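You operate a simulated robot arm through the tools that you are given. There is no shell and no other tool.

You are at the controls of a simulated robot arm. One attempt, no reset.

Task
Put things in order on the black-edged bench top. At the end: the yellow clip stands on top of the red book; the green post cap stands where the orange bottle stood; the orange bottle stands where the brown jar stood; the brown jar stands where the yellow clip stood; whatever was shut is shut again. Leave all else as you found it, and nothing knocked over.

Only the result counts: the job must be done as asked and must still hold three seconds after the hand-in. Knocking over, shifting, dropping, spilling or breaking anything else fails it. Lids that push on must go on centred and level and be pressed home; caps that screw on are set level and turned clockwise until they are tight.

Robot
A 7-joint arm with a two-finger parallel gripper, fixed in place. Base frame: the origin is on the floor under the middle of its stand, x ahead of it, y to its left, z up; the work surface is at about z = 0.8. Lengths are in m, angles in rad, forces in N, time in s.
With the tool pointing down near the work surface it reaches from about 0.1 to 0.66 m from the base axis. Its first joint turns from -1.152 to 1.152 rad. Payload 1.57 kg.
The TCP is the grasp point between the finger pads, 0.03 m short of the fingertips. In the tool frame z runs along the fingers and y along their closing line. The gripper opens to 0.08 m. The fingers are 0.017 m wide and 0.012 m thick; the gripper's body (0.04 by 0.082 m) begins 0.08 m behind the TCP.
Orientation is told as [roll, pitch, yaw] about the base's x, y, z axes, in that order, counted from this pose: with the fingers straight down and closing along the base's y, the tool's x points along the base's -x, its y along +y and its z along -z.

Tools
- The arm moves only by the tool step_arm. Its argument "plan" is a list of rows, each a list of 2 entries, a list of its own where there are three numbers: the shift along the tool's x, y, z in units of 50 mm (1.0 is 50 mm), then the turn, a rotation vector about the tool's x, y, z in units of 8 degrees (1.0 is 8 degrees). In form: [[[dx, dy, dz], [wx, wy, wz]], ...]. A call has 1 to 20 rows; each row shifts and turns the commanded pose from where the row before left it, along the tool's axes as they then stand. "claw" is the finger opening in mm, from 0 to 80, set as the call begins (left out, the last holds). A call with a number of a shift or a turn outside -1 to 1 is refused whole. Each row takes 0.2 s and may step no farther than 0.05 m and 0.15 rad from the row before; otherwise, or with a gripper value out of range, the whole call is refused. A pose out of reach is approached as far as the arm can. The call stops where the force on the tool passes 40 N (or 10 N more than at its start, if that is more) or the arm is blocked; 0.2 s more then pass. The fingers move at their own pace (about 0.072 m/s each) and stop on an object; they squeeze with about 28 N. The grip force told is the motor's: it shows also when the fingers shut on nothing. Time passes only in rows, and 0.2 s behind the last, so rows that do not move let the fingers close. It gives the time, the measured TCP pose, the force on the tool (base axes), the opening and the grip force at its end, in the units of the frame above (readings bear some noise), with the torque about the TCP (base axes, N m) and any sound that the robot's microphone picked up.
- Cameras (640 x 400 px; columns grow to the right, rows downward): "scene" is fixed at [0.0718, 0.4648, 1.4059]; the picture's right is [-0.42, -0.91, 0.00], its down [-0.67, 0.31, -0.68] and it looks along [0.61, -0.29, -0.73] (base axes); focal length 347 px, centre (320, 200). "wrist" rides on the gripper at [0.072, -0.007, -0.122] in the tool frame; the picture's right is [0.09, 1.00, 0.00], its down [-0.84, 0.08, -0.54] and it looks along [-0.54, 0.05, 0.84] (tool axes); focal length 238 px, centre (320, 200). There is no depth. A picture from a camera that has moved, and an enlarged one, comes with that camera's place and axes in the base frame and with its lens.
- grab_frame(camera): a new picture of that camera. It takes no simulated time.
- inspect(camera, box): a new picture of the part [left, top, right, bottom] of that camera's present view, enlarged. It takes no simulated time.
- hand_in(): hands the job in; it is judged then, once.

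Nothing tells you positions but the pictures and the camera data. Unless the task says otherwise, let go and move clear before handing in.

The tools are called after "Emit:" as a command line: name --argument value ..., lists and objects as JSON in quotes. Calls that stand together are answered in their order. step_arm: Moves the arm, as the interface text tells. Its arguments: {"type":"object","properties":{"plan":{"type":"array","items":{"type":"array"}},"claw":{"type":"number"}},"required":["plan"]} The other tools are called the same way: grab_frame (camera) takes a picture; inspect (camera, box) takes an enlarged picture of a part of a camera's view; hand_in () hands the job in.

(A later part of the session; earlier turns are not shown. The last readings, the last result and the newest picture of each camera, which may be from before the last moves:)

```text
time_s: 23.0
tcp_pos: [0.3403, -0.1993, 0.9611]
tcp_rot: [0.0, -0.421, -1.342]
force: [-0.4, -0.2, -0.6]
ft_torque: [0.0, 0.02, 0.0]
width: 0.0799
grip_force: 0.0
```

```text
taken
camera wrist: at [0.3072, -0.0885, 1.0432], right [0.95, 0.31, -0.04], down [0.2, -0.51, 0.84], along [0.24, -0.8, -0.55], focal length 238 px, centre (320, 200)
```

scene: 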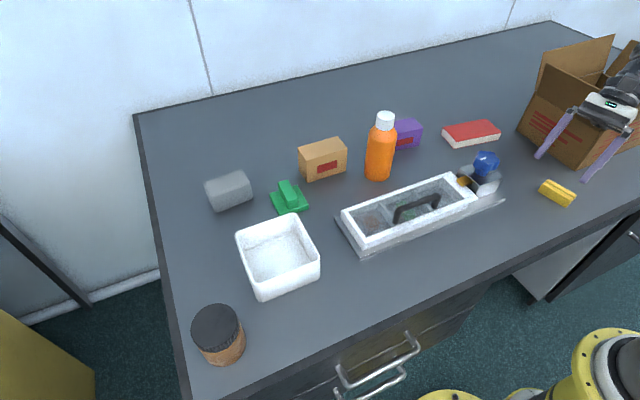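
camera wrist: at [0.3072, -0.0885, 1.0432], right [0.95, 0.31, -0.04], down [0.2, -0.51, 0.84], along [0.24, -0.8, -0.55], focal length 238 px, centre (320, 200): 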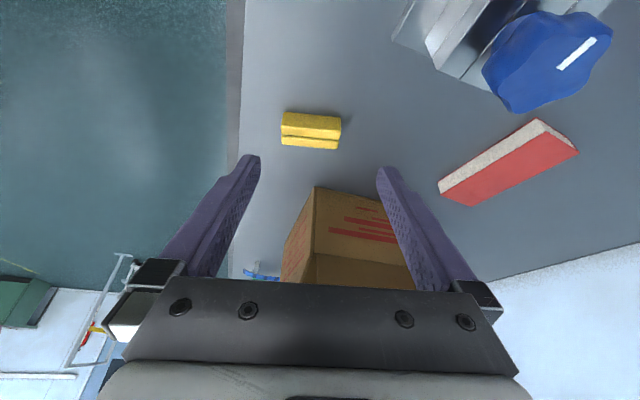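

Tilts from -24 to +60 degrees are all reachable. I'll bring the tool, tilted at -24 degrees, over the clip's ends and stop a little above to check.

Emit:
step_arm --plan '[[[-0.678, -0.102, 0.302], [0, 0, 0]], [[-0.678, -0.102, 0.302], [0, 0, 0]], [[0.33, 0, 0.74], [0, 0, 0]], [[0.33, 0, 0.74], [0, 0, 0]], [[0, 0, 0], [0, 0, 0]]]'

Emit:
grab_frame --camera "wrist"

Emit:
inspect --camera "scene" --box '[500, 120, 640, 220]'

```text
time_s: 24.2
tcp_pos: [0.3474, -0.275, 0.8797]
tcp_rot: [0.0, -0.418, -1.345]
force: [0.6, 0.4, -0.5]
ft_torque: [0.01, -0.01, 0.01]
width: 0.0799
grip_force: 0.1
```

```text
taken
camera wrist: at [0.3144, -0.164, 0.9611], right [0.95, 0.31, -0.04], down [0.2, -0.51, 0.84], along [0.24, -0.8, -0.55], focal length 238 px, centre (320, 200)
```

wrist: 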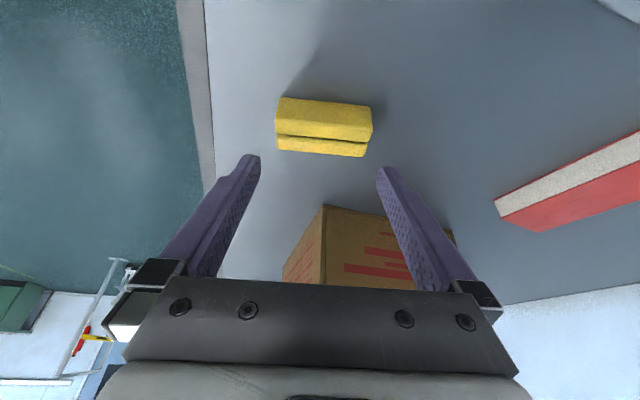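

```text
4.00 times, centred on (570, 170) of scene
camera zoom: at [0.0718, 0.4648, 1.4059], right [-0.42, -0.91, 0.0], down [-0.67, 0.31, -0.68], along [0.61, -0.29, -0.73], focal length 1388 px, centre (-680, 320)
```

zoom: 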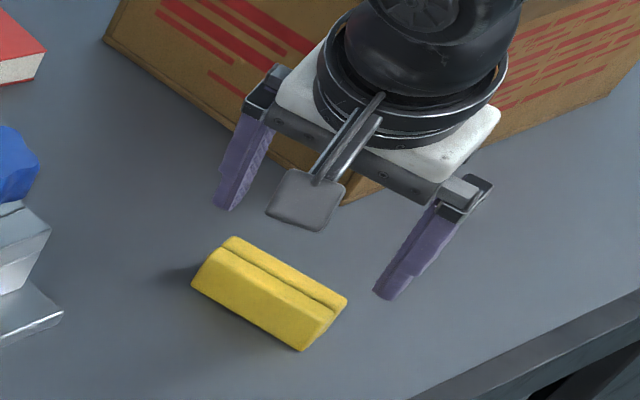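

The tips line up with the clip's ends. I'll lower the last 48 mm and close on the ends.

Emit:
step_arm --plan '[[[0.195, 0, 0.438], [0, 0, 0]], [[0.155, 0, 0.348], [0, 0, 0]], [[0.04, 0, 0.09], [0, 0, 0]], [[0, 0, 0], [0, 0, 0]]]'

Emit:
grab_frame --camera "wrist"

Emit:
inspect --camera "scene" --box '[500, 120, 640, 220]'

```text
time_s: 25.2
tcp_pos: [0.3478, -0.2729, 0.833]
tcp_rot: [0.0, -0.419, -1.344]
force: [-0.5, -0.6, -0.6]
ft_torque: [-0.01, 0.03, -0.02]
width: 0.08
grip_force: 0.1
```

```text
taken
camera wrist: at [0.3138, -0.1632, 0.9146], right [0.95, 0.31, -0.04], down [0.2, -0.51, 0.84], along [0.24, -0.8, -0.55], focal length 238 px, centre (320, 200)
```

wrist: 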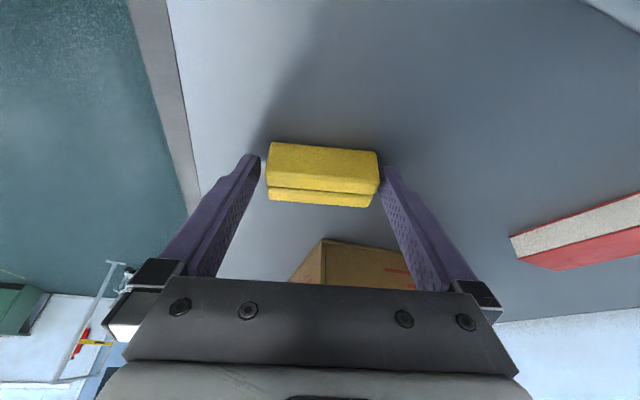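

```text
4.00 times, centred on (570, 170) of scene
camera zoom: at [0.0718, 0.4648, 1.4059], right [-0.42, -0.91, 0.0], down [-0.67, 0.31, -0.68], along [0.61, -0.29, -0.73], focal length 1388 px, centre (-680, 320)
```

zoom: 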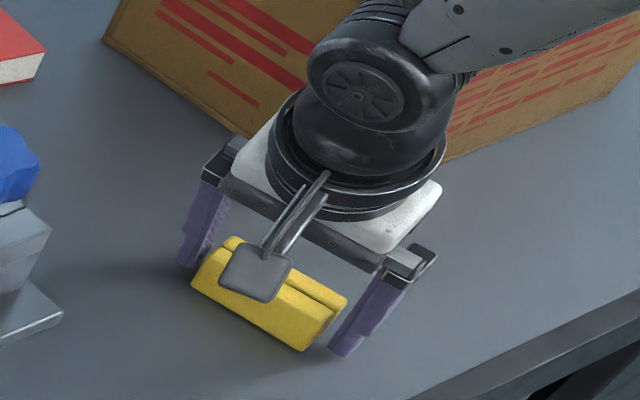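

Both fingers are beside the clip's ends. I'll close, then lift slowly by about 10 mm and check that it holds.

Emit:
step_arm --plan '[[[0, 0, 0], [0, 0, 0]], [[0, 0, 0], [0, 0, 0]], [[0, 0, 0], [0, 0, 0]]]' --claw 0

Emit:
step_arm --plan '[[[-0.016, 0, -0.036], [0, 0, 0]], [[-0.016, 0, -0.036], [0, 0, 0]], [[-0.024, 0, -0.055], [0, 0, 0]], [[-0.024, 0, -0.055], [0, 0, 0]], [[0, 0, 0], [0, 0, 0]]]'

Emit:
inspect --camera "scene" --box '[500, 120, 640, 220]'

Emit:
grab_frame --camera "wrist"

```text
time_s: 26.0
tcp_pos: [0.3469, -0.2735, 0.8317]
tcp_rot: [-0.001, -0.419, -1.343]
force: [-0.2, -0.3, -0.1]
ft_torque: [0.04, -0.03, 0.02]
width: 0.0688
grip_force: 28.2
```

```text
time_s: 27.2
tcp_pos: [0.3468, -0.2735, 0.8431]
tcp_rot: [0.0, -0.419, -1.343]
force: [0.3, 0.2, -0.1]
ft_torque: [0.01, -0.01, 0.03]
width: 0.0686
grip_force: 28.1
```

```text
4.00 times, centred on (570, 170) of scene
camera zoom: at [0.0718, 0.4648, 1.4059], right [-0.42, -0.91, 0.0], down [-0.67, 0.31, -0.68], along [0.61, -0.29, -0.73], focal length 1388 px, centre (-680, 320)
```

zoom: 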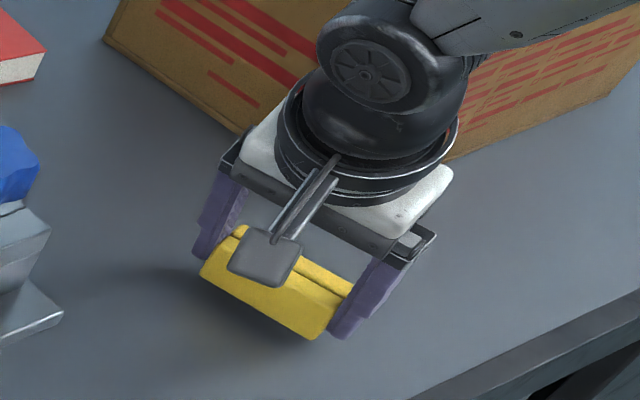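

```text
taken
camera wrist: at [0.314, -0.1627, 0.9249], right [0.95, 0.31, -0.04], down [0.2, -0.51, 0.84], along [0.24, -0.8, -0.55], focal length 238 px, centre (320, 200)
```

wrist: 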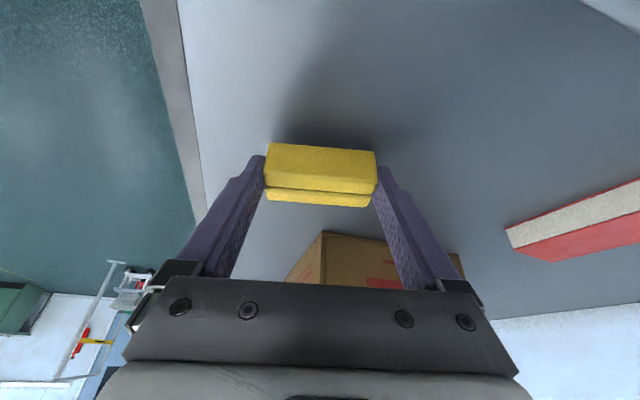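

The clip holds securely by its ends. I'll lift it slowly, move it away from the carton, and roll it 78 degrees towards upright in the air.

Emit:
step_arm --plan '[[[0.05, 0, -0.26], [0, 0, 0]], [[0.097, 0, -0.52], [0, 0, 0]], [[0.097, 0, -0.52], [0, 0, 0]], [[0.097, 0, -0.52], [0, 0, 0]], [[0.05, 0, -0.26], [0, 0, 0]], [[0, 0, 0], [0, 0, 0]]]'

Emit:
step_arm --plan '[[[0, 0, 0], [0, 0.4, 0]], [[0, 0, 0], [0, 0.75, 0]], [[0, 0, 0], [0, 0.75, 0]], [[0, 0, 0], [0, 0.75, 0]], [[0, 0, 0], [0, 0.75, 0]], [[0, 0, 0], [0, 0.75, 0]], [[0, 0, 0], [0, 0.75, 0]], [[0, 0, 0], [0, 0.75, 0]], [[0, 0, 0], [0, 0.75, 0]], [[0, 0, 0], [0, 0.75, 0]], [[0, 0, 0], [0, 0.75, 0]], [[0, 0, 0], [0, 0.75, 0]], [[0, 0, 0], [0, 0.75, 0]], [[0, 0, 0], [0, 0.35, 0]], [[0, 0, 0], [0, 0, 0]]]'

Emit:
grab_frame --camera "scene"

Emit:
grab_frame --camera "wrist"

Emit:
inspect --camera "scene" --box '[500, 100, 640, 210]'

```text
time_s: 28.6
tcp_pos: [0.3343, -0.2145, 0.9294]
tcp_rot: [0.001, -0.419, -1.341]
force: [0.6, 0.4, -0.9]
ft_torque: [0.0, 0.02, 0.02]
width: 0.0688
grip_force: 28.1
```

```text
time_s: 31.8
tcp_pos: [0.3328, -0.2153, 0.9296]
tcp_rot: [0.001, 0.945, -1.342]
force: [-0.1, 0.1, 0.6]
ft_torque: [-0.05, 0.01, -0.02]
width: 0.0689
grip_force: 27.9
```

```text
taken
```

scene: 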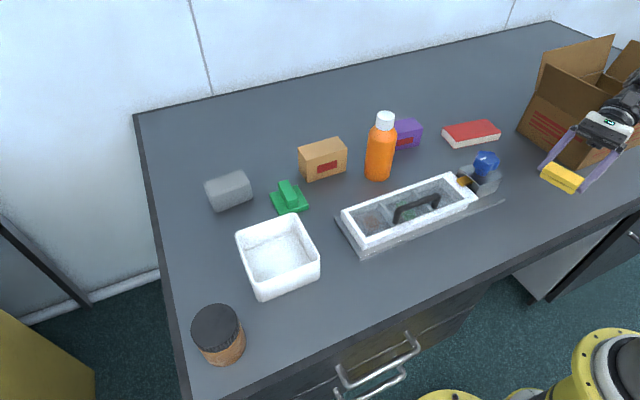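

```text
taken
camera wrist: at [0.3386, -0.2719, 1.0588], right [0.96, 0.28, 0.07], down [0.29, -0.89, -0.36], along [-0.03, 0.37, -0.93], focal length 238 px, centre (320, 200)
```

wrist: 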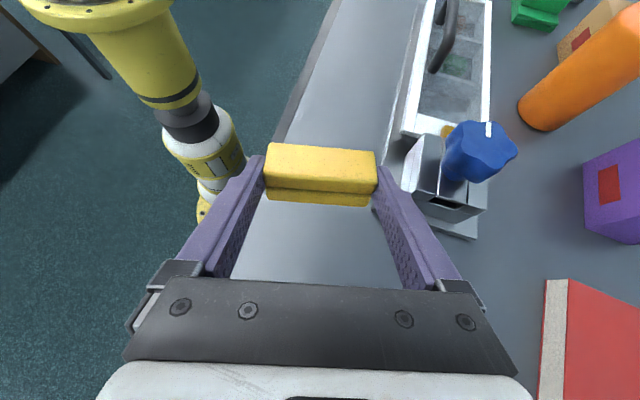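

```text
3.64 times, centred on (570, 155) of scene
camera zoom: at [0.0718, 0.4648, 1.4059], right [-0.42, -0.91, 0.0], down [-0.67, 0.31, -0.68], along [0.61, -0.29, -0.73], focal length 1261 px, centre (-589, 364)
```

zoom: 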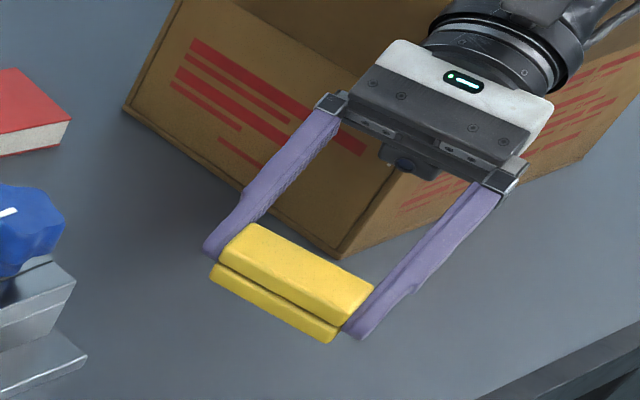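

The clip is now within 12 degrees of upright. I'll lower it straight down to just above the bench.

Emit:
step_arm --plan '[[[-0.364, 0, 0.2646], [0, 0, 0]], [[-0.364, 0, 0.2646], [0, 0, 0]], [[-0.364, 0, 0.2646], [0, 0, 0]], [[-0.364, 0, 0.2646], [0, 0, 0]], [[0, 0, 0], [0, 0, 0]]]'

Emit:
step_arm --plan '[[[-0.0405, 0, 0.0294], [0, 0, 0]], [[-0.0405, 0, 0.0294], [0, 0, 0]], [[-0.0405, 0, 0.0294], [0, 0, 0]], [[0, 0, 0], [0, 0, 0]]]'

Emit:
inspect --camera "scene" --box '[500, 120, 640, 230]'

```text
time_s: 33.0
tcp_pos: [0.3328, -0.2158, 0.8375]
tcp_rot: [-0.004, 0.947, -1.348]
force: [-0.1, -0.8, 0.0]
ft_torque: [-0.01, 0.0, 0.0]
width: 0.0687
grip_force: 28.4
```

```text
time_s: 34.0
tcp_pos: [0.3336, -0.2142, 0.8325]
tcp_rot: [0.0, 0.943, -1.342]
force: [-0.4, 1.5, -0.5]
ft_torque: [-0.01, 0.02, -0.02]
width: 0.0687
grip_force: 28.0
```

```text
3.64 times, centred on (570, 175) of scene
camera zoom: at [0.0718, 0.4648, 1.4059], right [-0.42, -0.91, 0.0], down [-0.67, 0.31, -0.68], along [0.61, -0.29, -0.73], focal length 1261 px, centre (-589, 291)
```

zoom: 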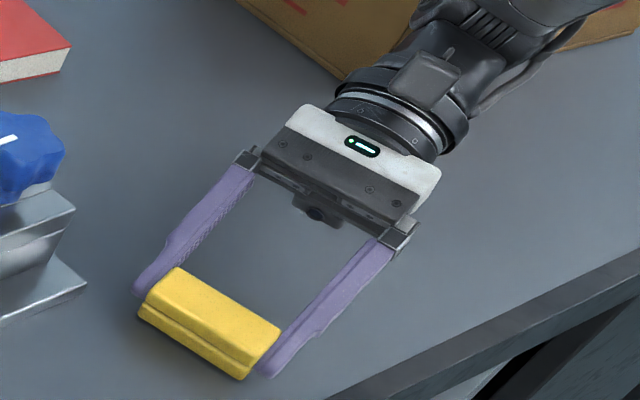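

Emit:
step_arm --plan '[[[-0.0324, 0, 0.0235], [0, 0, 0]], [[-0.0324, 0, 0.0235], [0, 0, 0]], [[0, 0, 0], [0, 0, 0]]]'

Emit:
step_arm --plan '[[[-0.0162, 0, 0.0118], [0, 0, 0]], [[0, 0, 0], [0, 0, 0]]]'

Emit:
inspect --camera "scene" --box '[520, 170, 580, 220]'

```text
time_s: 34.8
tcp_pos: [0.3342, -0.2149, 0.8293]
tcp_rot: [0.004, 0.943, -1.341]
force: [-0.7, -0.8, 21.7]
ft_torque: [0.53, 0.41, 0.04]
width: 0.0686
grip_force: 27.6
```

```text
time_s: 35.4
tcp_pos: [0.3335, -0.2152, 0.8291]
tcp_rot: [0.002, 0.943, -1.341]
force: [4.2, -1.8, 22.9]
ft_torque: [0.6, 0.07, -0.1]
width: 0.0687
grip_force: 28.0
```

```text
8.00 times, centred on (550, 195) of scene
camera zoom: at [0.0716, 0.4649, 1.4058], right [-0.42, -0.91, 0.0], down [-0.67, 0.31, -0.68], along [0.61, -0.29, -0.73], focal length 2775 px, centre (-1520, 240)
```

zoom: 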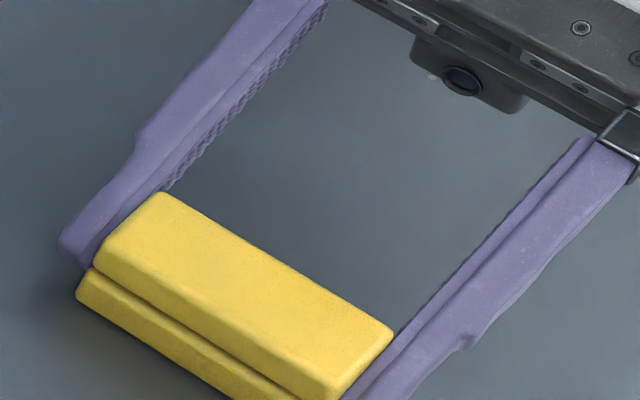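

The edge is touching the bench, with about 22 N. I'll ease off slightly and open the fingers so the clip settles the last few degrees.

Emit:
step_arm --plan '[[[0.0194, 0, -0.0141], [0, 0, 0]], [[0, 0, 0], [0, 0, 0]]]'

Emit:
step_arm --plan '[[[0, 0, 0], [0, 0, 0]], [[0, 0, 0], [0, 0, 0]], [[0, 0, 0], [0, 0, 0]]]' --claw 80

Emit:
inspect --camera "scene" --box '[515, 165, 585, 225]'

Emit:
grab_frame --camera "wrist"

```text
time_s: 36.0
tcp_pos: [0.3338, -0.2146, 0.8279]
tcp_rot: [-0.002, 0.942, -1.343]
force: [4.0, -1.9, 17.1]
ft_torque: [0.38, -0.15, -0.08]
width: 0.0688
grip_force: 28.0
```

```text
time_s: 36.8
tcp_pos: [0.332, -0.2139, 0.8281]
tcp_rot: [0.0, 0.943, -1.344]
force: [-0.7, 0.3, 0.3]
ft_torque: [0.0, 0.02, -0.03]
width: 0.0801
grip_force: 0.0
```

```text
6.67 times, centred on (550, 195) of scene
camera zoom: at [0.0718, 0.4648, 1.4059], right [-0.42, -0.91, 0.0], down [-0.67, 0.31, -0.68], along [0.61, -0.29, -0.73], focal length 2312 px, centre (-1213, 233)
```

zoom: 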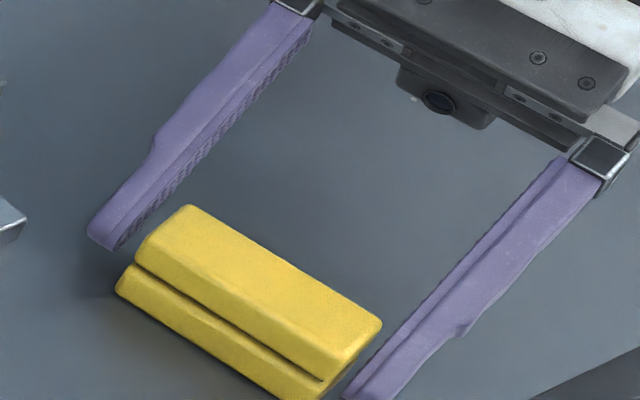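

```text
taken
camera wrist: at [0.3389, -0.2717, 0.9571], right [0.96, 0.28, 0.07], down [0.29, -0.89, -0.36], along [-0.03, 0.36, -0.93], focal length 238 px, centre (320, 200)
```

wrist: 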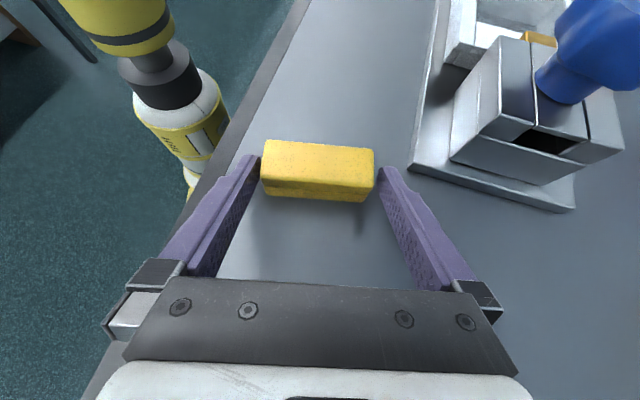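

The clip stands upright again. I'll back the fingers straight out along their own axis, go up, and bring the tool vertical.

Emit:
step_arm --plan '[[[0, 0, -0.3], [0, 0, 0]], [[0, 0, -0.6], [0, 0, 0]], [[0, 0, -0.6], [0, 0, 0]], [[0.485, 0, -0.353], [0, 0, 0]], [[0.485, 0, -0.353], [0, 0, 0]], [[0, 0, 0], [0, -0.84, 0]], [[0, 0, 0], [0, -0.84, 0]], [[0, 0, 0], [0, -0.84, 0]], [[0, 0, 0], [0, -0.84, 0]], [[0, 0, 0], [0, -0.84, 0]], [[0, 0, 0], [0, -0.84, 0]], [[0, 0, 0], [0, -0.84, 0]], [[0, 0, 0], [0, -0.87, 0]], [[0, 0, 0], [0, 0, 0]]]'

Emit:
grab_frame --camera "wrist"

Emit:
inspect --camera "scene" --box '[510, 165, 580, 225]'

```text
time_s: 39.8
tcp_pos: [0.3474, -0.274, 0.932]
tcp_rot: [0.0, 0.0, -1.343]
force: [0.8, 0.0, -0.3]
ft_torque: [-0.02, -0.02, 0.03]
width: 0.0802
grip_force: 0.0
```

```text
taken
camera wrist: at [0.3236, -0.2057, 1.0534], right [0.95, 0.31, 0.0], down [0.26, -0.8, 0.54], along [0.17, -0.52, -0.84], focal length 238 px, centre (320, 200)
```

wrist: 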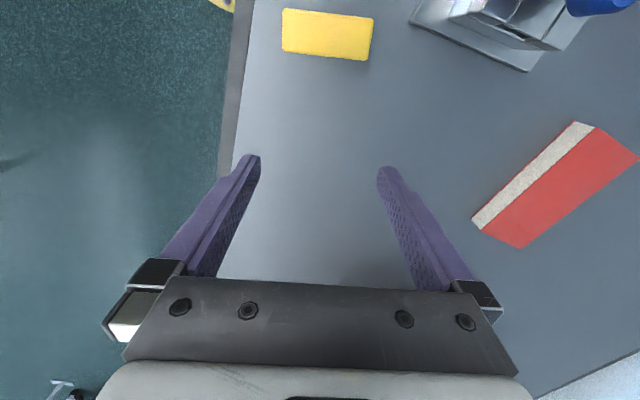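

```text
6.67 times, centred on (545, 195) of scene
camera zoom: at [0.0717, 0.4649, 1.4059], right [-0.42, -0.91, 0.0], down [-0.67, 0.31, -0.68], along [0.61, -0.29, -0.73], focal length 2312 px, centre (-1180, 233)
```

zoom: 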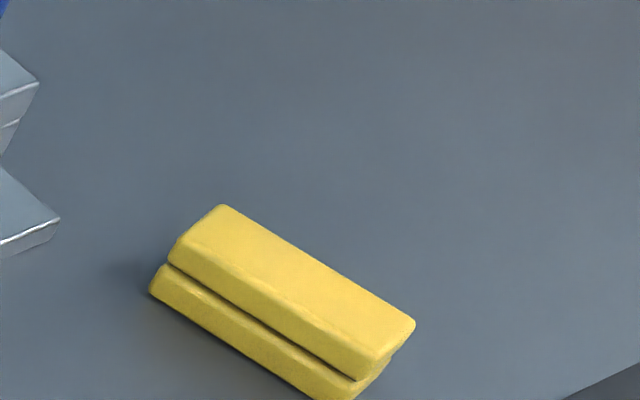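

The clip now stands at about (0.326, -0.196). I'll come over it with the tool vertical and grip it by its ends, which held well.

Emit:
step_arm --plan '[[[0.803, -0.031, 0], [0, 0, 0]], [[0.803, -0.031, 0], [0, 0, 0]], [[0, 0, 0.7], [0, 0, 0]], [[0, 0, 0.5], [0, 0, 0]], [[0, 0, 0], [0, 0, 0]]]'

Emit:
grab_frame --camera "wrist"

Emit:
inspect --camera "scene" --box '[500, 150, 600, 230]'

```text
time_s: 41.0
tcp_pos: [0.3258, -0.1949, 0.8725]
tcp_rot: [-0.001, 0.0, -1.344]
force: [0.7, 0.3, 0.8]
ft_torque: [-0.01, 0.03, 0.0]
width: 0.0798
grip_force: 0.1
```

```text
taken
camera wrist: at [0.3019, -0.1278, 0.9935], right [0.95, 0.31, 0.0], down [0.26, -0.8, 0.54], along [0.17, -0.51, -0.84], focal length 238 px, centre (320, 200)
```

wrist: 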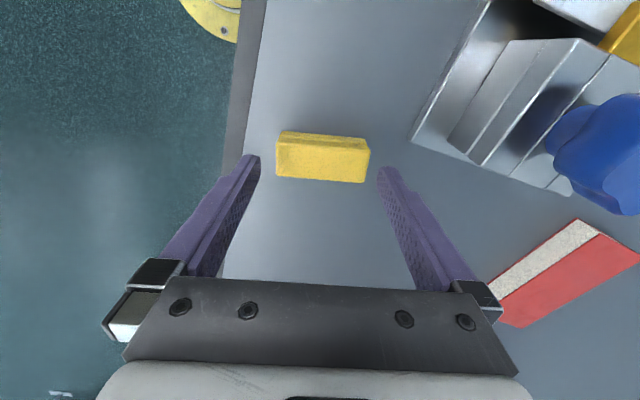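

```text
5.00 times, centred on (550, 190) of scene
camera zoom: at [0.0718, 0.4649, 1.4059], right [-0.42, -0.91, 0.0], down [-0.67, 0.31, -0.68], along [0.61, -0.29, -0.73], focal length 1734 px, centre (-830, 250)
```

zoom: 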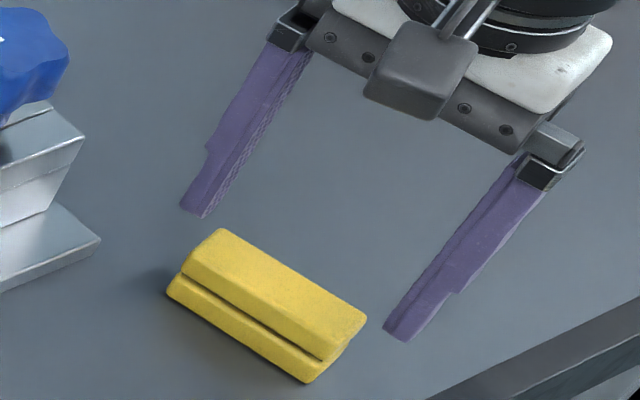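

Emit:
step_arm --plan '[[[0, 0, 0.45], [0, 0, 0]], [[0, 0, 0.32], [0, 0, 0]], [[0, 0, 0], [0, 0, 0]]]'

Emit:
step_arm --plan '[[[0, 0, 0], [0, 0, 0]], [[0, 0, 0], [0, 0, 0]], [[0, 0, 0], [0, 0, 0]]]' --claw 0

Emit:
step_arm --plan '[[[0, 0, -0.06], [0, 0, 0]], [[0, 0, -0.06], [0, 0, 0]], [[0, 0, -0.08], [0, 0, 0]], [[0, 0, 0], [0, 0, 0]]]'

Emit:
inspect --camera "scene" --box '[500, 150, 600, 230]'

Emit:
grab_frame --camera "wrist"

```text
time_s: 41.8
tcp_pos: [0.3254, -0.1954, 0.8343]
tcp_rot: [-0.001, -0.001, -1.343]
force: [-0.7, -0.3, -0.7]
ft_torque: [-0.02, -0.02, 0.03]
width: 0.08
grip_force: 0.0
```

```text
time_s: 42.6
tcp_pos: [0.3265, -0.1941, 0.8329]
tcp_rot: [0.001, 0.001, -1.343]
force: [-0.3, 0.6, 0.1]
ft_torque: [-0.02, 0.02, 0.0]
width: 0.0688
grip_force: 28.4
```

```text
time_s: 43.6
tcp_pos: [0.3253, -0.1948, 0.8436]
tcp_rot: [-0.001, 0.001, -1.346]
force: [-0.2, -0.1, -1.0]
ft_torque: [-0.01, -0.01, -0.04]
width: 0.0689
grip_force: 28.3
```

```text
5.00 times, centred on (550, 190) of scene
camera zoom: at [0.0718, 0.4648, 1.4059], right [-0.42, -0.91, 0.0], down [-0.67, 0.31, -0.68], along [0.61, -0.29, -0.73], focal length 1734 px, centre (-830, 250)
```

zoom: 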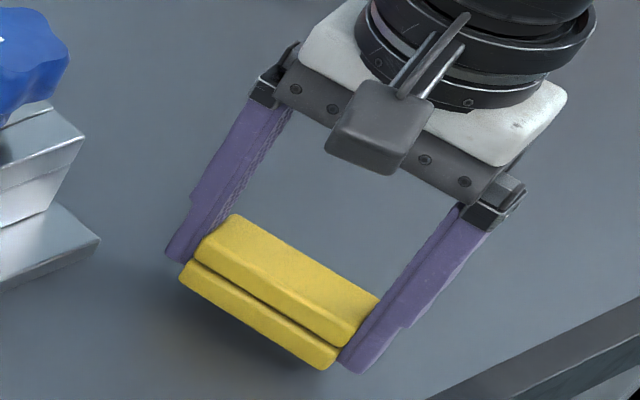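

```text
taken
camera wrist: at [0.3024, -0.128, 0.9659], right [0.95, 0.31, 0.0], down [0.26, -0.8, 0.54], along [0.17, -0.51, -0.84], focal length 238 px, centre (320, 200)
```

wrist: 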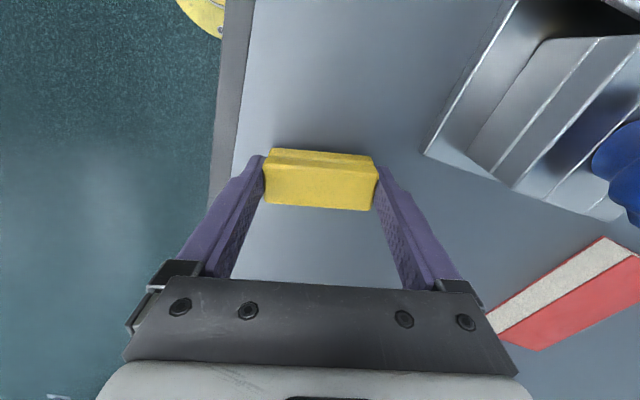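

The clip is held upright by its ends with its bottom 34 mm below the TCP. I'll lift it, turn to the book's orientation (yaw about -8 degrees), and then move over the book.

Emit:
step_arm --plan '[[[0, 0, -0.4], [0, 0, 0]], [[0, 0, -0.7], [0, 0, 0]], [[0, 0, -0.8], [0, 0, 0]], [[0, 0, -0.8], [0, 0, 0]], [[0, 0, -0.4], [0, 0, 0]], [[0, 0, 0], [0, 0, -0.5]], [[0, 0, 0], [0, 0, -0.9]], [[0, 0, 0], [0, 0, -0.9]], [[0, 0, 0], [0, 0, -0.9]], [[0, 0, 0], [0, 0, -0.9]], [[0, 0, 0], [0, 0, -0.9]], [[0, 0, 0], [0, 0, -0.9]], [[0, 0, 0], [0, 0, -0.9]], [[0, 0, 0], [0, 0, -0.9]], [[0, 0, 0], [0, 0, -0.9]], [[0, 0, 0], [0, 0, 0]]]'

Emit:
grab_frame --camera "wrist"

```text
time_s: 47.0
tcp_pos: [0.3261, -0.1954, 0.9986]
tcp_rot: [-0.001, 0.0, -0.142]
force: [0.4, 0.7, 0.2]
ft_torque: [-0.04, 0.0, 0.01]
width: 0.0691
grip_force: 28.1
```

```text
taken
camera wrist: at [0.2531, -0.1935, 1.1199], right [0.05, 1.0, 0.0], down [0.84, -0.04, 0.54], along [0.54, -0.03, -0.84], focal length 238 px, centre (320, 200)
```

wrist: 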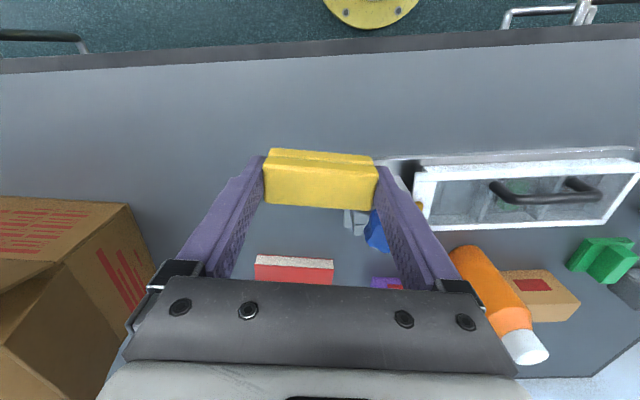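

Emit:
step_arm --plan '[[[-0.6, 0.016, 0], [0, 0, 0]], [[-0.82, 0.016, 0], [0, 0, 0]], [[-0.82, 0.016, 0], [0, 0, 0]], [[-0.82, 0.016, 0.15], [0, 0, 0]], [[-0.82, 0.016, 0.3], [0, 0, 0]], [[-0.6, 0.016, 0.4], [0, 0, 0]], [[-0.44, 0.0, 0.4], [0, 0, 0]], [[0, 0, 0], [0, 0, 0]]]'

Emit:
grab_frame --camera "wrist"

Emit:
inspect --camera "scene" --box '[400, 60, 560, 180]'

```text
time_s: 48.8
tcp_pos: [0.5712, -0.2274, 0.935]
tcp_rot: [0.0, 0.0, -0.142]
force: [0.0, 0.2, -0.2]
ft_torque: [-0.02, 0.02, -0.01]
width: 0.0689
grip_force: 27.0
```

```text
taken
camera wrist: at [0.4984, -0.2248, 1.0576], right [0.05, 1.0, 0.0], down [0.84, -0.04, 0.54], along [0.54, -0.03, -0.84], focal length 238 px, centre (320, 200)
```

wrist: 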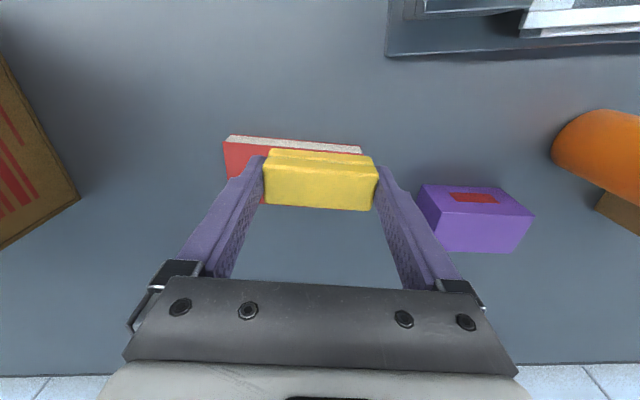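

```text
3.33 times, centred on (480, 120) of scene
camera zoom: at [0.0718, 0.4648, 1.4059], right [-0.42, -0.91, 0.0], down [-0.67, 0.31, -0.68], along [0.61, -0.29, -0.73], focal length 1156 px, centre (-213, 467)
```

zoom: 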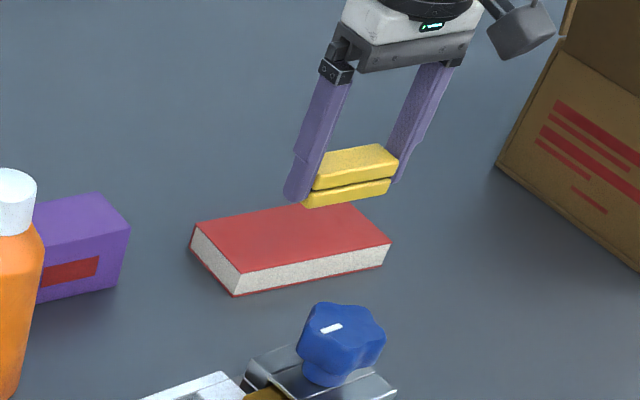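

Emit:
step_arm --plan '[[[-0.4, 0, 0.4], [0, 0, 0]], [[-0.39, 0, 0.3], [0, 0, 0]], [[0, 0, 0], [0, 0, 0]]]'

Emit:
grab_frame --camera "wrist"

Emit:
inspect --camera "scene" --box '[400, 80, 560, 180]'

```text
time_s: 49.6
tcp_pos: [0.61, -0.2323, 0.8998]
tcp_rot: [0.002, 0.0, -0.141]
force: [0.2, -0.1, -1.2]
ft_torque: [-0.03, -0.01, 0.0]
width: 0.0688
grip_force: 27.7
```

```text
taken
camera wrist: at [0.5376, -0.2299, 1.0215], right [0.05, 1.0, 0.0], down [0.84, -0.04, 0.54], along [0.54, -0.03, -0.84], focal length 238 px, centre (320, 200)
```

wrist: 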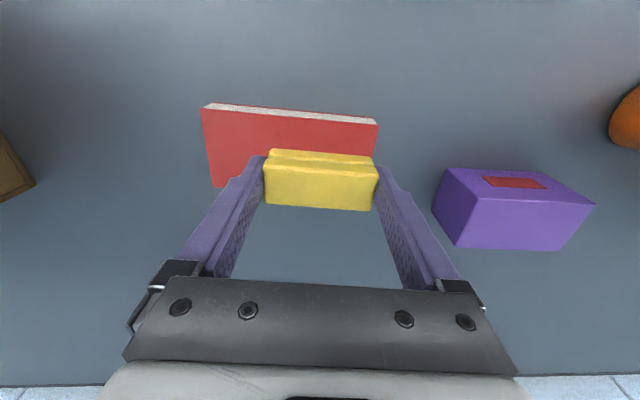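

```text
4.00 times, centred on (480, 130) of scene
camera zoom: at [0.0718, 0.4648, 1.4059], right [-0.42, -0.91, 0.0], down [-0.67, 0.31, -0.68], along [0.61, -0.29, -0.73], focal length 1388 px, centre (-320, 480)
```

zoom: 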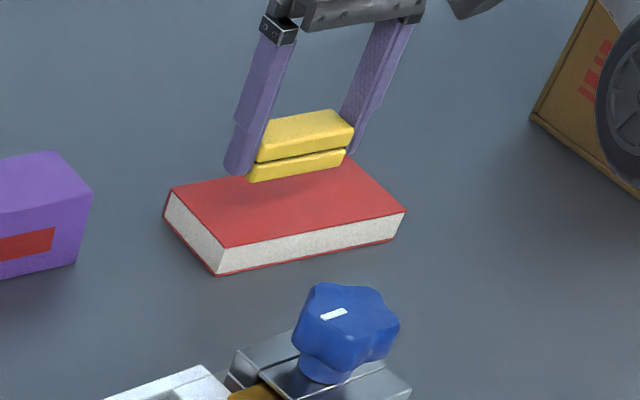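

Reach is fine here. The clip would land about 8 mm in from the book's near edge and fully supported. I'll lower it gently.

Emit:
step_arm --plan '[[[0, 0, 0.3], [0, 0, 0]], [[0, 0, 0.3], [0, 0, 0]], [[0, 0, 0.12], [0, 0, 0]], [[0, 0, 0], [0, 0, 0]]]'

Emit:
step_arm --plan '[[[0, 0, 0.03], [0, 0, 0]], [[0, 0, 0.03], [0, 0, 0]], [[0, 0, 0], [0, 0, 0]]]'

Emit:
inspect --camera "scene" --box '[420, 95, 520, 165]'

```text
time_s: 50.6
tcp_pos: [0.6091, -0.2322, 0.8661]
tcp_rot: [0.0, 0.001, -0.142]
force: [-0.5, 0.0, -0.1]
ft_torque: [0.0, 0.01, 0.03]
width: 0.0688
grip_force: 28.4
```

```text
time_s: 51.4
tcp_pos: [0.6106, -0.2333, 0.8619]
tcp_rot: [0.0, 0.0, -0.145]
force: [-0.6, 0.0, -1.4]
ft_torque: [0.0, -0.01, 0.0]
width: 0.0686
grip_force: 27.9
```

```text
5.71 times, centred on (470, 130) of scene
camera zoom: at [0.0718, 0.4648, 1.4059], right [-0.42, -0.91, 0.0], down [-0.67, 0.31, -0.68], along [0.61, -0.29, -0.73], focal length 1982 px, centre (-537, 600)
```

zoom: 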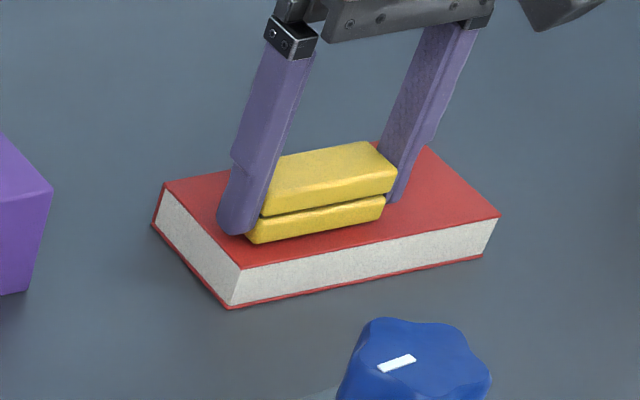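

Emit:
step_arm --plan '[[[0, 0, 0.025], [0, 0, 0]], [[0, 0, 0.025], [0, 0, 0]], [[0, 0, 0], [0, 0, 0]]]'

```text
time_s: 52.2
tcp_pos: [0.6092, -0.2324, 0.8602]
tcp_rot: [0.0, 0.0, -0.144]
force: [0.6, -0.2, -1.1]
ft_torque: [-0.04, -0.02, -0.01]
width: 0.0689
grip_force: 27.6
```

No contact yet, and the clip is about 1-2 mm above the book. I'll creep down further.

Emit:
step_arm --plan '[[[0, 0, 0.02], [0, 0, 0]], [[0, 0, 0], [0, 0, 0]]]'

Emit:
step_arm --plan '[[[0, 0, 0.015], [0, 0, 0]], [[0, 0, 0], [0, 0, 0]]]'

```text
time_s: 52.8
tcp_pos: [0.61, -0.2327, 0.86]
tcp_rot: [-0.002, 0.0, -0.144]
force: [0.1, -0.2, 1.9]
ft_torque: [-0.02, -0.02, 0.02]
width: 0.0689
grip_force: 27.7
```

```text
time_s: 53.4
tcp_pos: [0.6101, -0.2301, 0.8588]
tcp_rot: [-0.001, -0.003, -0.143]
force: [-0.8, 0.8, 6.4]
ft_torque: [0.0, 0.04, 0.0]
width: 0.0688
grip_force: 27.8
```

Light contact at about 6 N, so I'll release and check.

Emit:
step_arm --plan '[[[0, 0, 0], [0, 0, 0]], [[0, 0, 0], [0, 0, 0]], [[0, 0, 0], [0, 0, 0]]]' --claw 80

Emit:
inspect --camera "scene" --box '[420, 95, 520, 165]'

Emit:
step_arm --plan '[[[0, 0, -0.2], [0, 0, 0]], [[0, 0, -0.5], [0, 0, 0]], [[0.2, 0, -0.7], [0, 0, 0]], [[0.3, 0, -0.7], [0, 0, 0]], [[0.6, 0, -0.5], [0, 0, 0]], [[0.8, 0, -0.3], [0, 0, 0]], [[0, 0, 0], [0, 0, 0]]]'

Emit:
inspect --camera "scene" --box '[420, 95, 520, 165]'

Emit:
grab_frame --camera "wrist"

```text
time_s: 54.2
tcp_pos: [0.6104, -0.2314, 0.8582]
tcp_rot: [-0.001, 0.0, -0.143]
force: [-0.3, -0.6, 0.1]
ft_torque: [-0.03, -0.04, 0.02]
width: 0.08
grip_force: 0.1
```

```text
5.71 times, centred on (470, 130) of scene
camera zoom: at [0.0718, 0.4648, 1.4059], right [-0.42, -0.91, 0.0], down [-0.67, 0.31, -0.68], along [0.61, -0.29, -0.73], focal length 1982 px, centre (-537, 600)
```

zoom: 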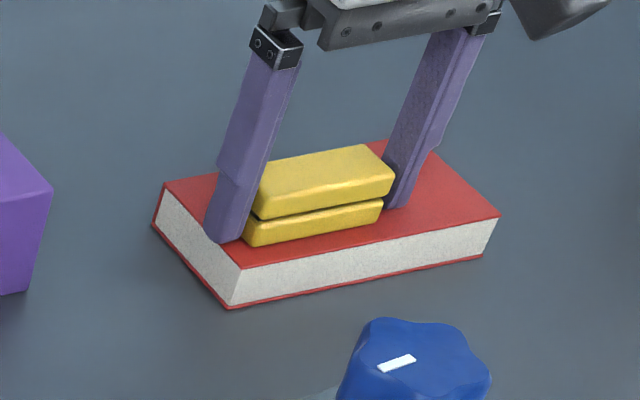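

```text
time_s: 55.8
tcp_pos: [0.5139, -0.2181, 1.0038]
tcp_rot: [-0.001, 0.0, -0.139]
force: [0.2, -0.5, -1.2]
ft_torque: [-0.02, 0.0, -0.01]
width: 0.08
grip_force: 0.1
```

```text
5.71 times, centred on (470, 130) of scene
camera zoom: at [0.0717, 0.4649, 1.4059], right [-0.42, -0.91, 0.0], down [-0.67, 0.31, -0.68], along [0.61, -0.29, -0.73], focal length 1982 px, centre (-537, 600)
```

zoom: 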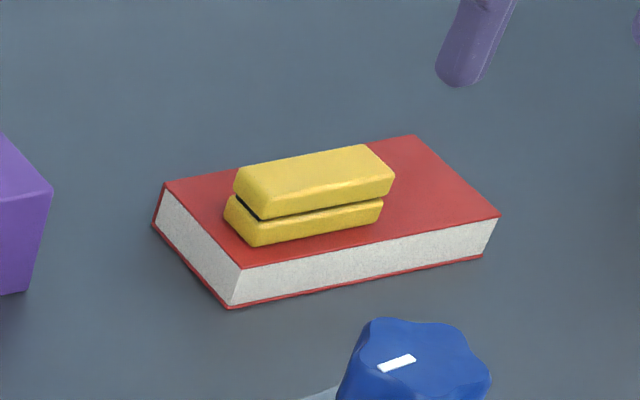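

```text
taken
camera wrist: at [0.4413, -0.215, 1.1245], right [0.05, 1.0, 0.0], down [0.84, -0.04, 0.54], along [0.54, -0.03, -0.84], focal length 238 px, centre (320, 200)
```

wrist: 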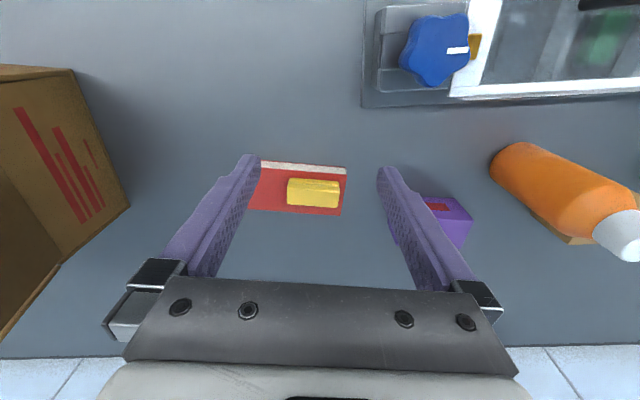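

The clip stands on the book. Next is the brown jar at about (0.333, 0.518). I'll fly across at a safe height with yaw back to 0 and look at it from above.

Emit:
step_arm --plan '[[[0.3, 0, -0.3], [0, 0, -1]], [[0.287, 0.897, 0], [0, 0, 0]], [[0.287, 0.897, 0], [0, 0, 0]], [[0.287, 0.897, 0], [0, 0, 0]], [[0.287, 0.897, 0], [0, 0, 0]], [[0.287, 0.897, 0], [0, 0, 0]], [[0.287, 0.897, 0], [0, 0, 0]], [[0.287, 0.897, 0], [0, 0, 0]], [[0.287, 0.897, 0], [0, 0, 0]], [[0.287, 0.897, 0], [0, 0, 0]], [[0.287, 0.897, 0], [0, 0, 0]], [[0.287, 0.897, 0], [0, 0, 0]], [[0.287, 0.897, 0], [0, 0, 0]], [[0.287, 0.897, 0], [0, 0, 0]], [[0.287, 0.897, 0], [0, 0, 0]], [[0.287, 0.897, 0], [0, 0, 0]], [[0.287, 0.897, 0], [0, 0, 0]], [[0, 0, 0], [0, 0, 0]]]'

Emit:
grab_frame --camera "wrist"

Emit:
grab_frame --camera "scene"

```text
time_s: 59.6
tcp_pos: [0.2726, 0.5027, 1.018]
tcp_rot: [0.001, -0.001, -0.003]
force: [0.7, -0.1, -0.2]
ft_torque: [0.0, 0.0, -0.01]
width: 0.0802
grip_force: 0.1
```

```text
taken
camera wrist: at [0.1999, 0.496, 1.1404], right [-0.09, 1.0, 0.0], down [0.84, 0.07, 0.54], along [0.54, 0.05, -0.84], focal length 238 px, centre (320, 200)
```

wrist: 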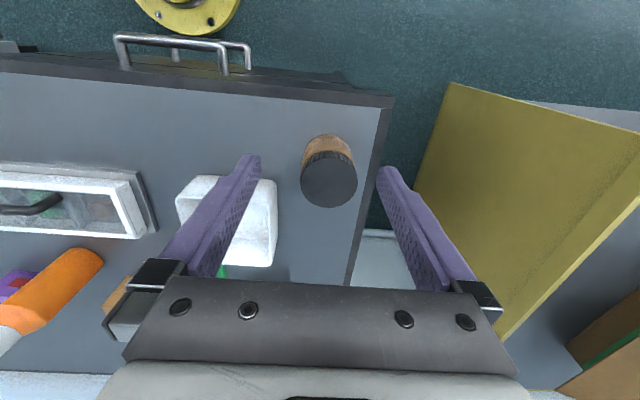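

```text
taken
```

scene: 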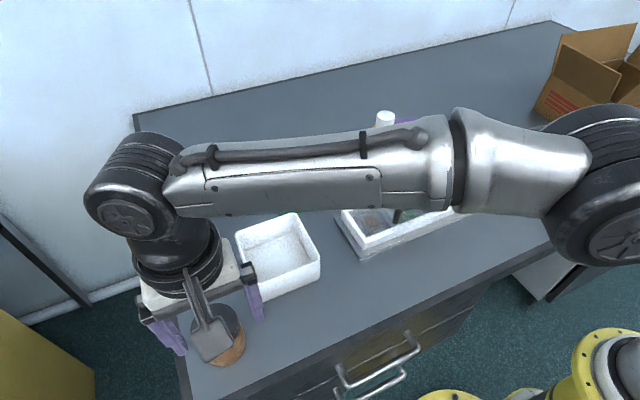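

Emit:
inspect --camera "wrist" --box '[270, 120, 390, 220]'

Emit:
inspect --camera "wrist" --box '[380, 70, 640, 300]'

```text
4.00 times, centred on (330, 170) of wrist
camera zoom: at [0.1999, 0.496, 1.1404], right [-0.09, 1.0, 0.0], down [0.84, 0.07, 0.54], along [0.54, 0.05, -0.84], focal length 953 px, centre (280, 320)
```

zoom: 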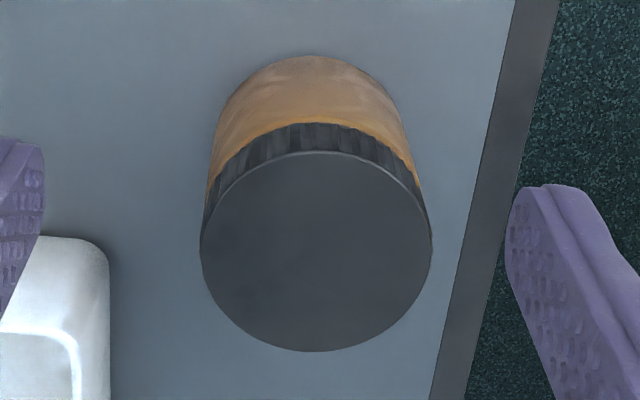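

```text
1.74 times, centred on (510, 185) of wrist
camera zoom: at [0.1999, 0.496, 1.1404], right [-0.09, 1.0, 0.0], down [0.84, 0.07, 0.54], along [0.54, 0.05, -0.84], focal length 414 px, centre (-10, 226)
```

zoom: 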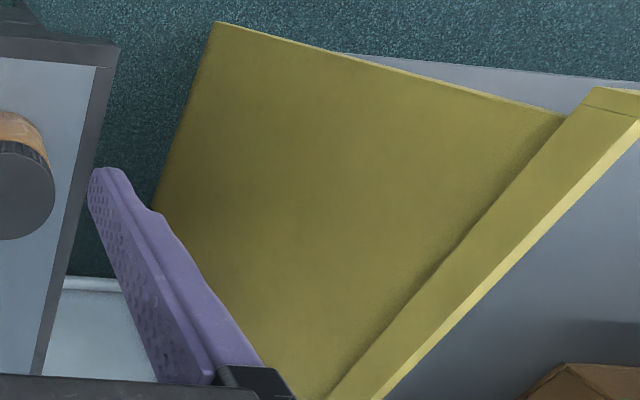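

The jar's centre is at about (0.336, 0.519), with the lid about 69.5 mm across and its top at z of about 0.89. I'll line up above it and come down to just over the lid to check centring.

Emit:
step_arm --plan '[[[-0.634, 0.163, 0], [0, 0, 0]], [[-0.634, 0.163, 0], [0, 0, 0]], [[0, 0, 0.8], [0, 0, 0]], [[0, 0, 0.8], [0, 0, 0]], [[0, 0, 0], [0, 0, 0]]]' --claw 80

Emit:
grab_frame --camera "wrist"

Emit:
inspect --camera "wrist" --box '[240, 80, 400, 200]'

Emit:
inspect --camera "scene" --box '[130, 230, 300, 390]'

```text
time_s: 60.8
tcp_pos: [0.338, 0.5186, 0.9376]
tcp_rot: [-0.001, 0.001, -0.004]
force: [0.7, -0.2, -0.4]
ft_torque: [0.02, -0.03, 0.02]
width: 0.0799
grip_force: 0.1
```

```text
taken
camera wrist: at [0.2651, 0.5111, 1.0601], right [-0.09, 1.0, 0.0], down [0.84, 0.07, 0.54], along [0.54, 0.05, -0.84], focal length 238 px, centre (320, 200)
```

wrist: 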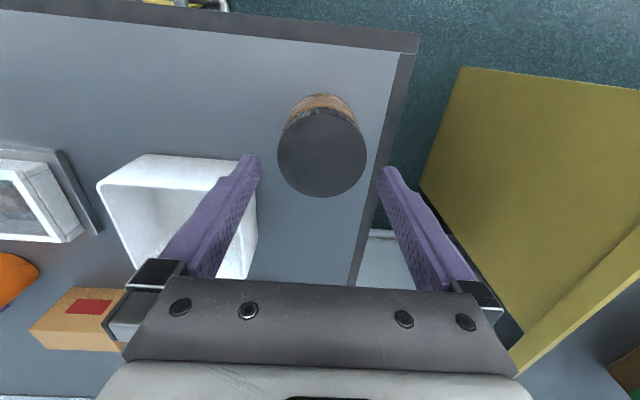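

```text
3.33 times, centred on (320, 140) of wrist
camera zoom: at [0.2651, 0.5111, 1.0601], right [-0.09, 1.0, 0.0], down [0.84, 0.07, 0.54], along [0.54, 0.05, -0.84], focal length 794 px, centre (320, 400)
```

zoom: 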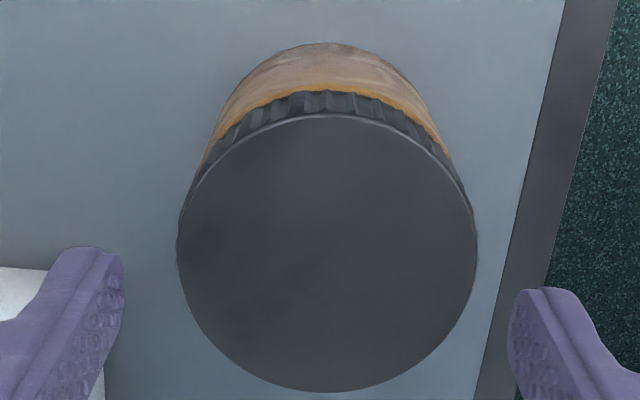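

```text
2.50 times, centred on (215, 310) of scene
camera zoom: at [0.0718, 0.4648, 1.4059], right [-0.42, -0.91, 0.0], down [-0.67, 0.31, -0.68], along [0.61, -0.29, -0.73], focal length 867 px, centre (582, -75)
```

zoom: 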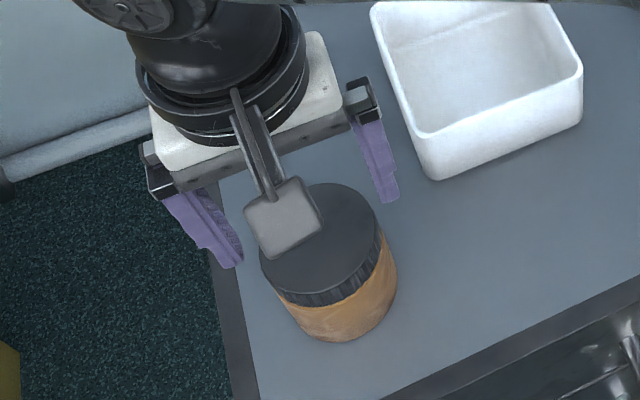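

The fingers clear both sides of the lid by about 5 mm. I'll go down around the lid and close.

Emit:
step_arm --plan '[[[0.06, 0, 0.3], [0, 0, 0]], [[0, 0, 0.35], [0, 0, 0]], [[0, 0, 0.35], [0, 0, 0]], [[0, 0, 0.35], [0, 0, 0]], [[0, 0, 0], [0, 0, 0]]]'

Emit:
grab_frame --camera "wrist"

Emit:
inspect --camera "scene" --box '[130, 230, 300, 390]'

```text
time_s: 62.0
tcp_pos: [0.334, 0.5185, 0.8695]
tcp_rot: [0.0, 0.0, -0.004]
force: [0.1, 0.6, 0.3]
ft_torque: [0.0, 0.0, -0.02]
width: 0.0799
grip_force: 0.1
```

```text
taken
camera wrist: at [0.2614, 0.5117, 0.9914], right [-0.09, 1.0, 0.0], down [0.84, 0.08, 0.54], along [0.54, 0.05, -0.84], focal length 238 px, centre (320, 200)
```

wrist: 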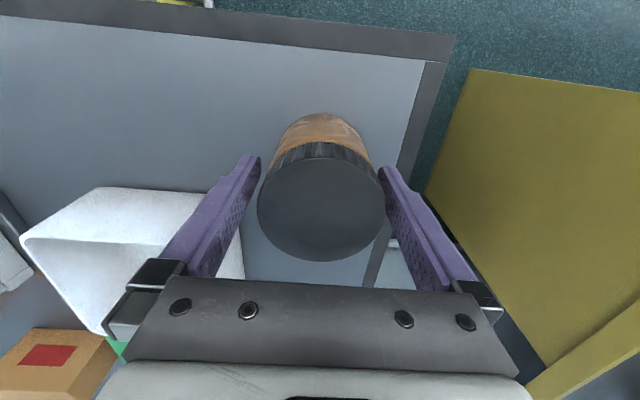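

```text
2.50 times, centred on (215, 310) of scene
camera zoom: at [0.0718, 0.4648, 1.4059], right [-0.42, -0.91, 0.0], down [-0.67, 0.31, -0.68], along [0.61, -0.29, -0.73], focal length 867 px, centre (582, -75)
```

zoom: 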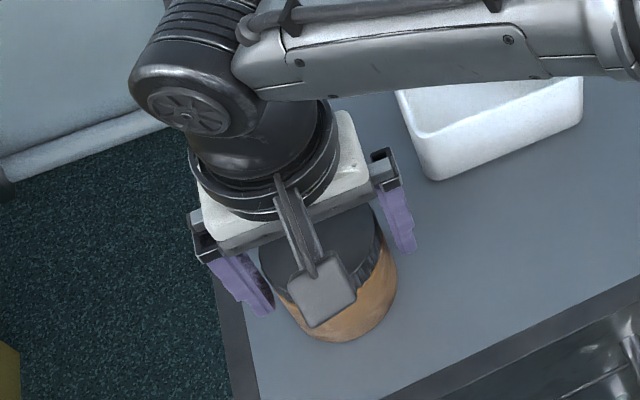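

Emit:
step_arm --plan '[[[0, 0, 0], [0, 0, 0]], [[0, 0, 0], [0, 0, 0]], [[0, 0, 0], [0, 0, 0]]]' --claw 0

Emit:
step_arm --plan '[[[0, 0, -0.04], [0, 0, 0]], [[0, 0, -0.06], [0, 0, 0]], [[0, 0, -0.1], [0, 0, 0]], [[0, 0, 0], [0, 0, 0]]]'

Emit:
grab_frame --camera "wrist"

Emit:
inspect --camera "scene" --box '[130, 230, 300, 390]'

```text
time_s: 62.8
tcp_pos: [0.3347, 0.5191, 0.8692]
tcp_rot: [0.001, 0.0, -0.003]
force: [0.1, 0.3, 0.8]
ft_torque: [-0.01, -0.03, 0.0]
width: 0.0705
grip_force: 28.2
```

```text
time_s: 63.8
tcp_pos: [0.3337, 0.5196, 0.8805]
tcp_rot: [0.0, -0.001, -0.003]
force: [-0.4, 0.1, -2.9]
ft_torque: [-0.01, 0.02, 0.0]
width: 0.0709
grip_force: 27.8
```

```text
taken
camera wrist: at [0.2611, 0.512, 1.0019], right [-0.09, 1.0, 0.0], down [0.84, 0.08, 0.54], along [0.54, 0.05, -0.84], focal length 238 px, centre (320, 200)
```

wrist: 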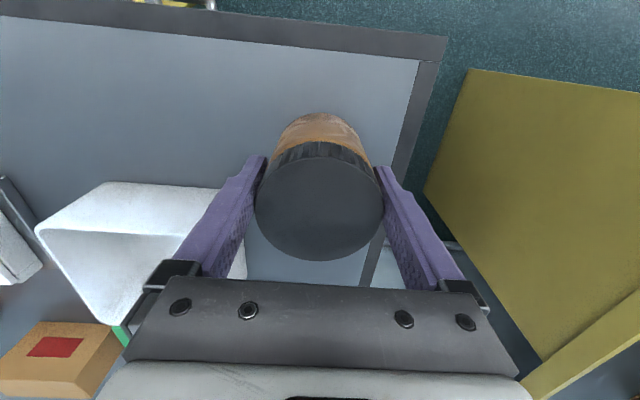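

```text
2.50 times, centred on (215, 310) of scene
camera zoom: at [0.0718, 0.4649, 1.4058], right [-0.42, -0.91, 0.0], down [-0.67, 0.31, -0.68], along [0.61, -0.29, -0.73], focal length 867 px, centre (582, -75)
```

zoom: 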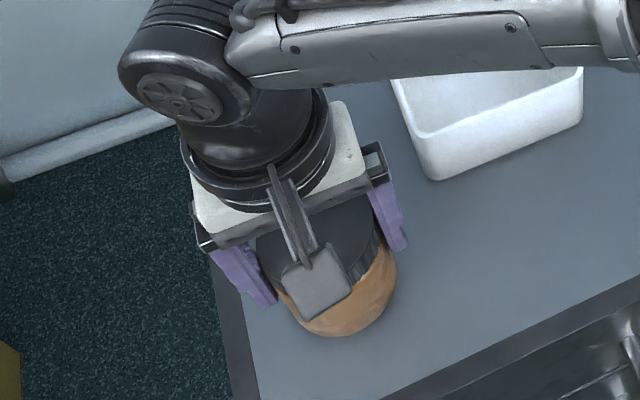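

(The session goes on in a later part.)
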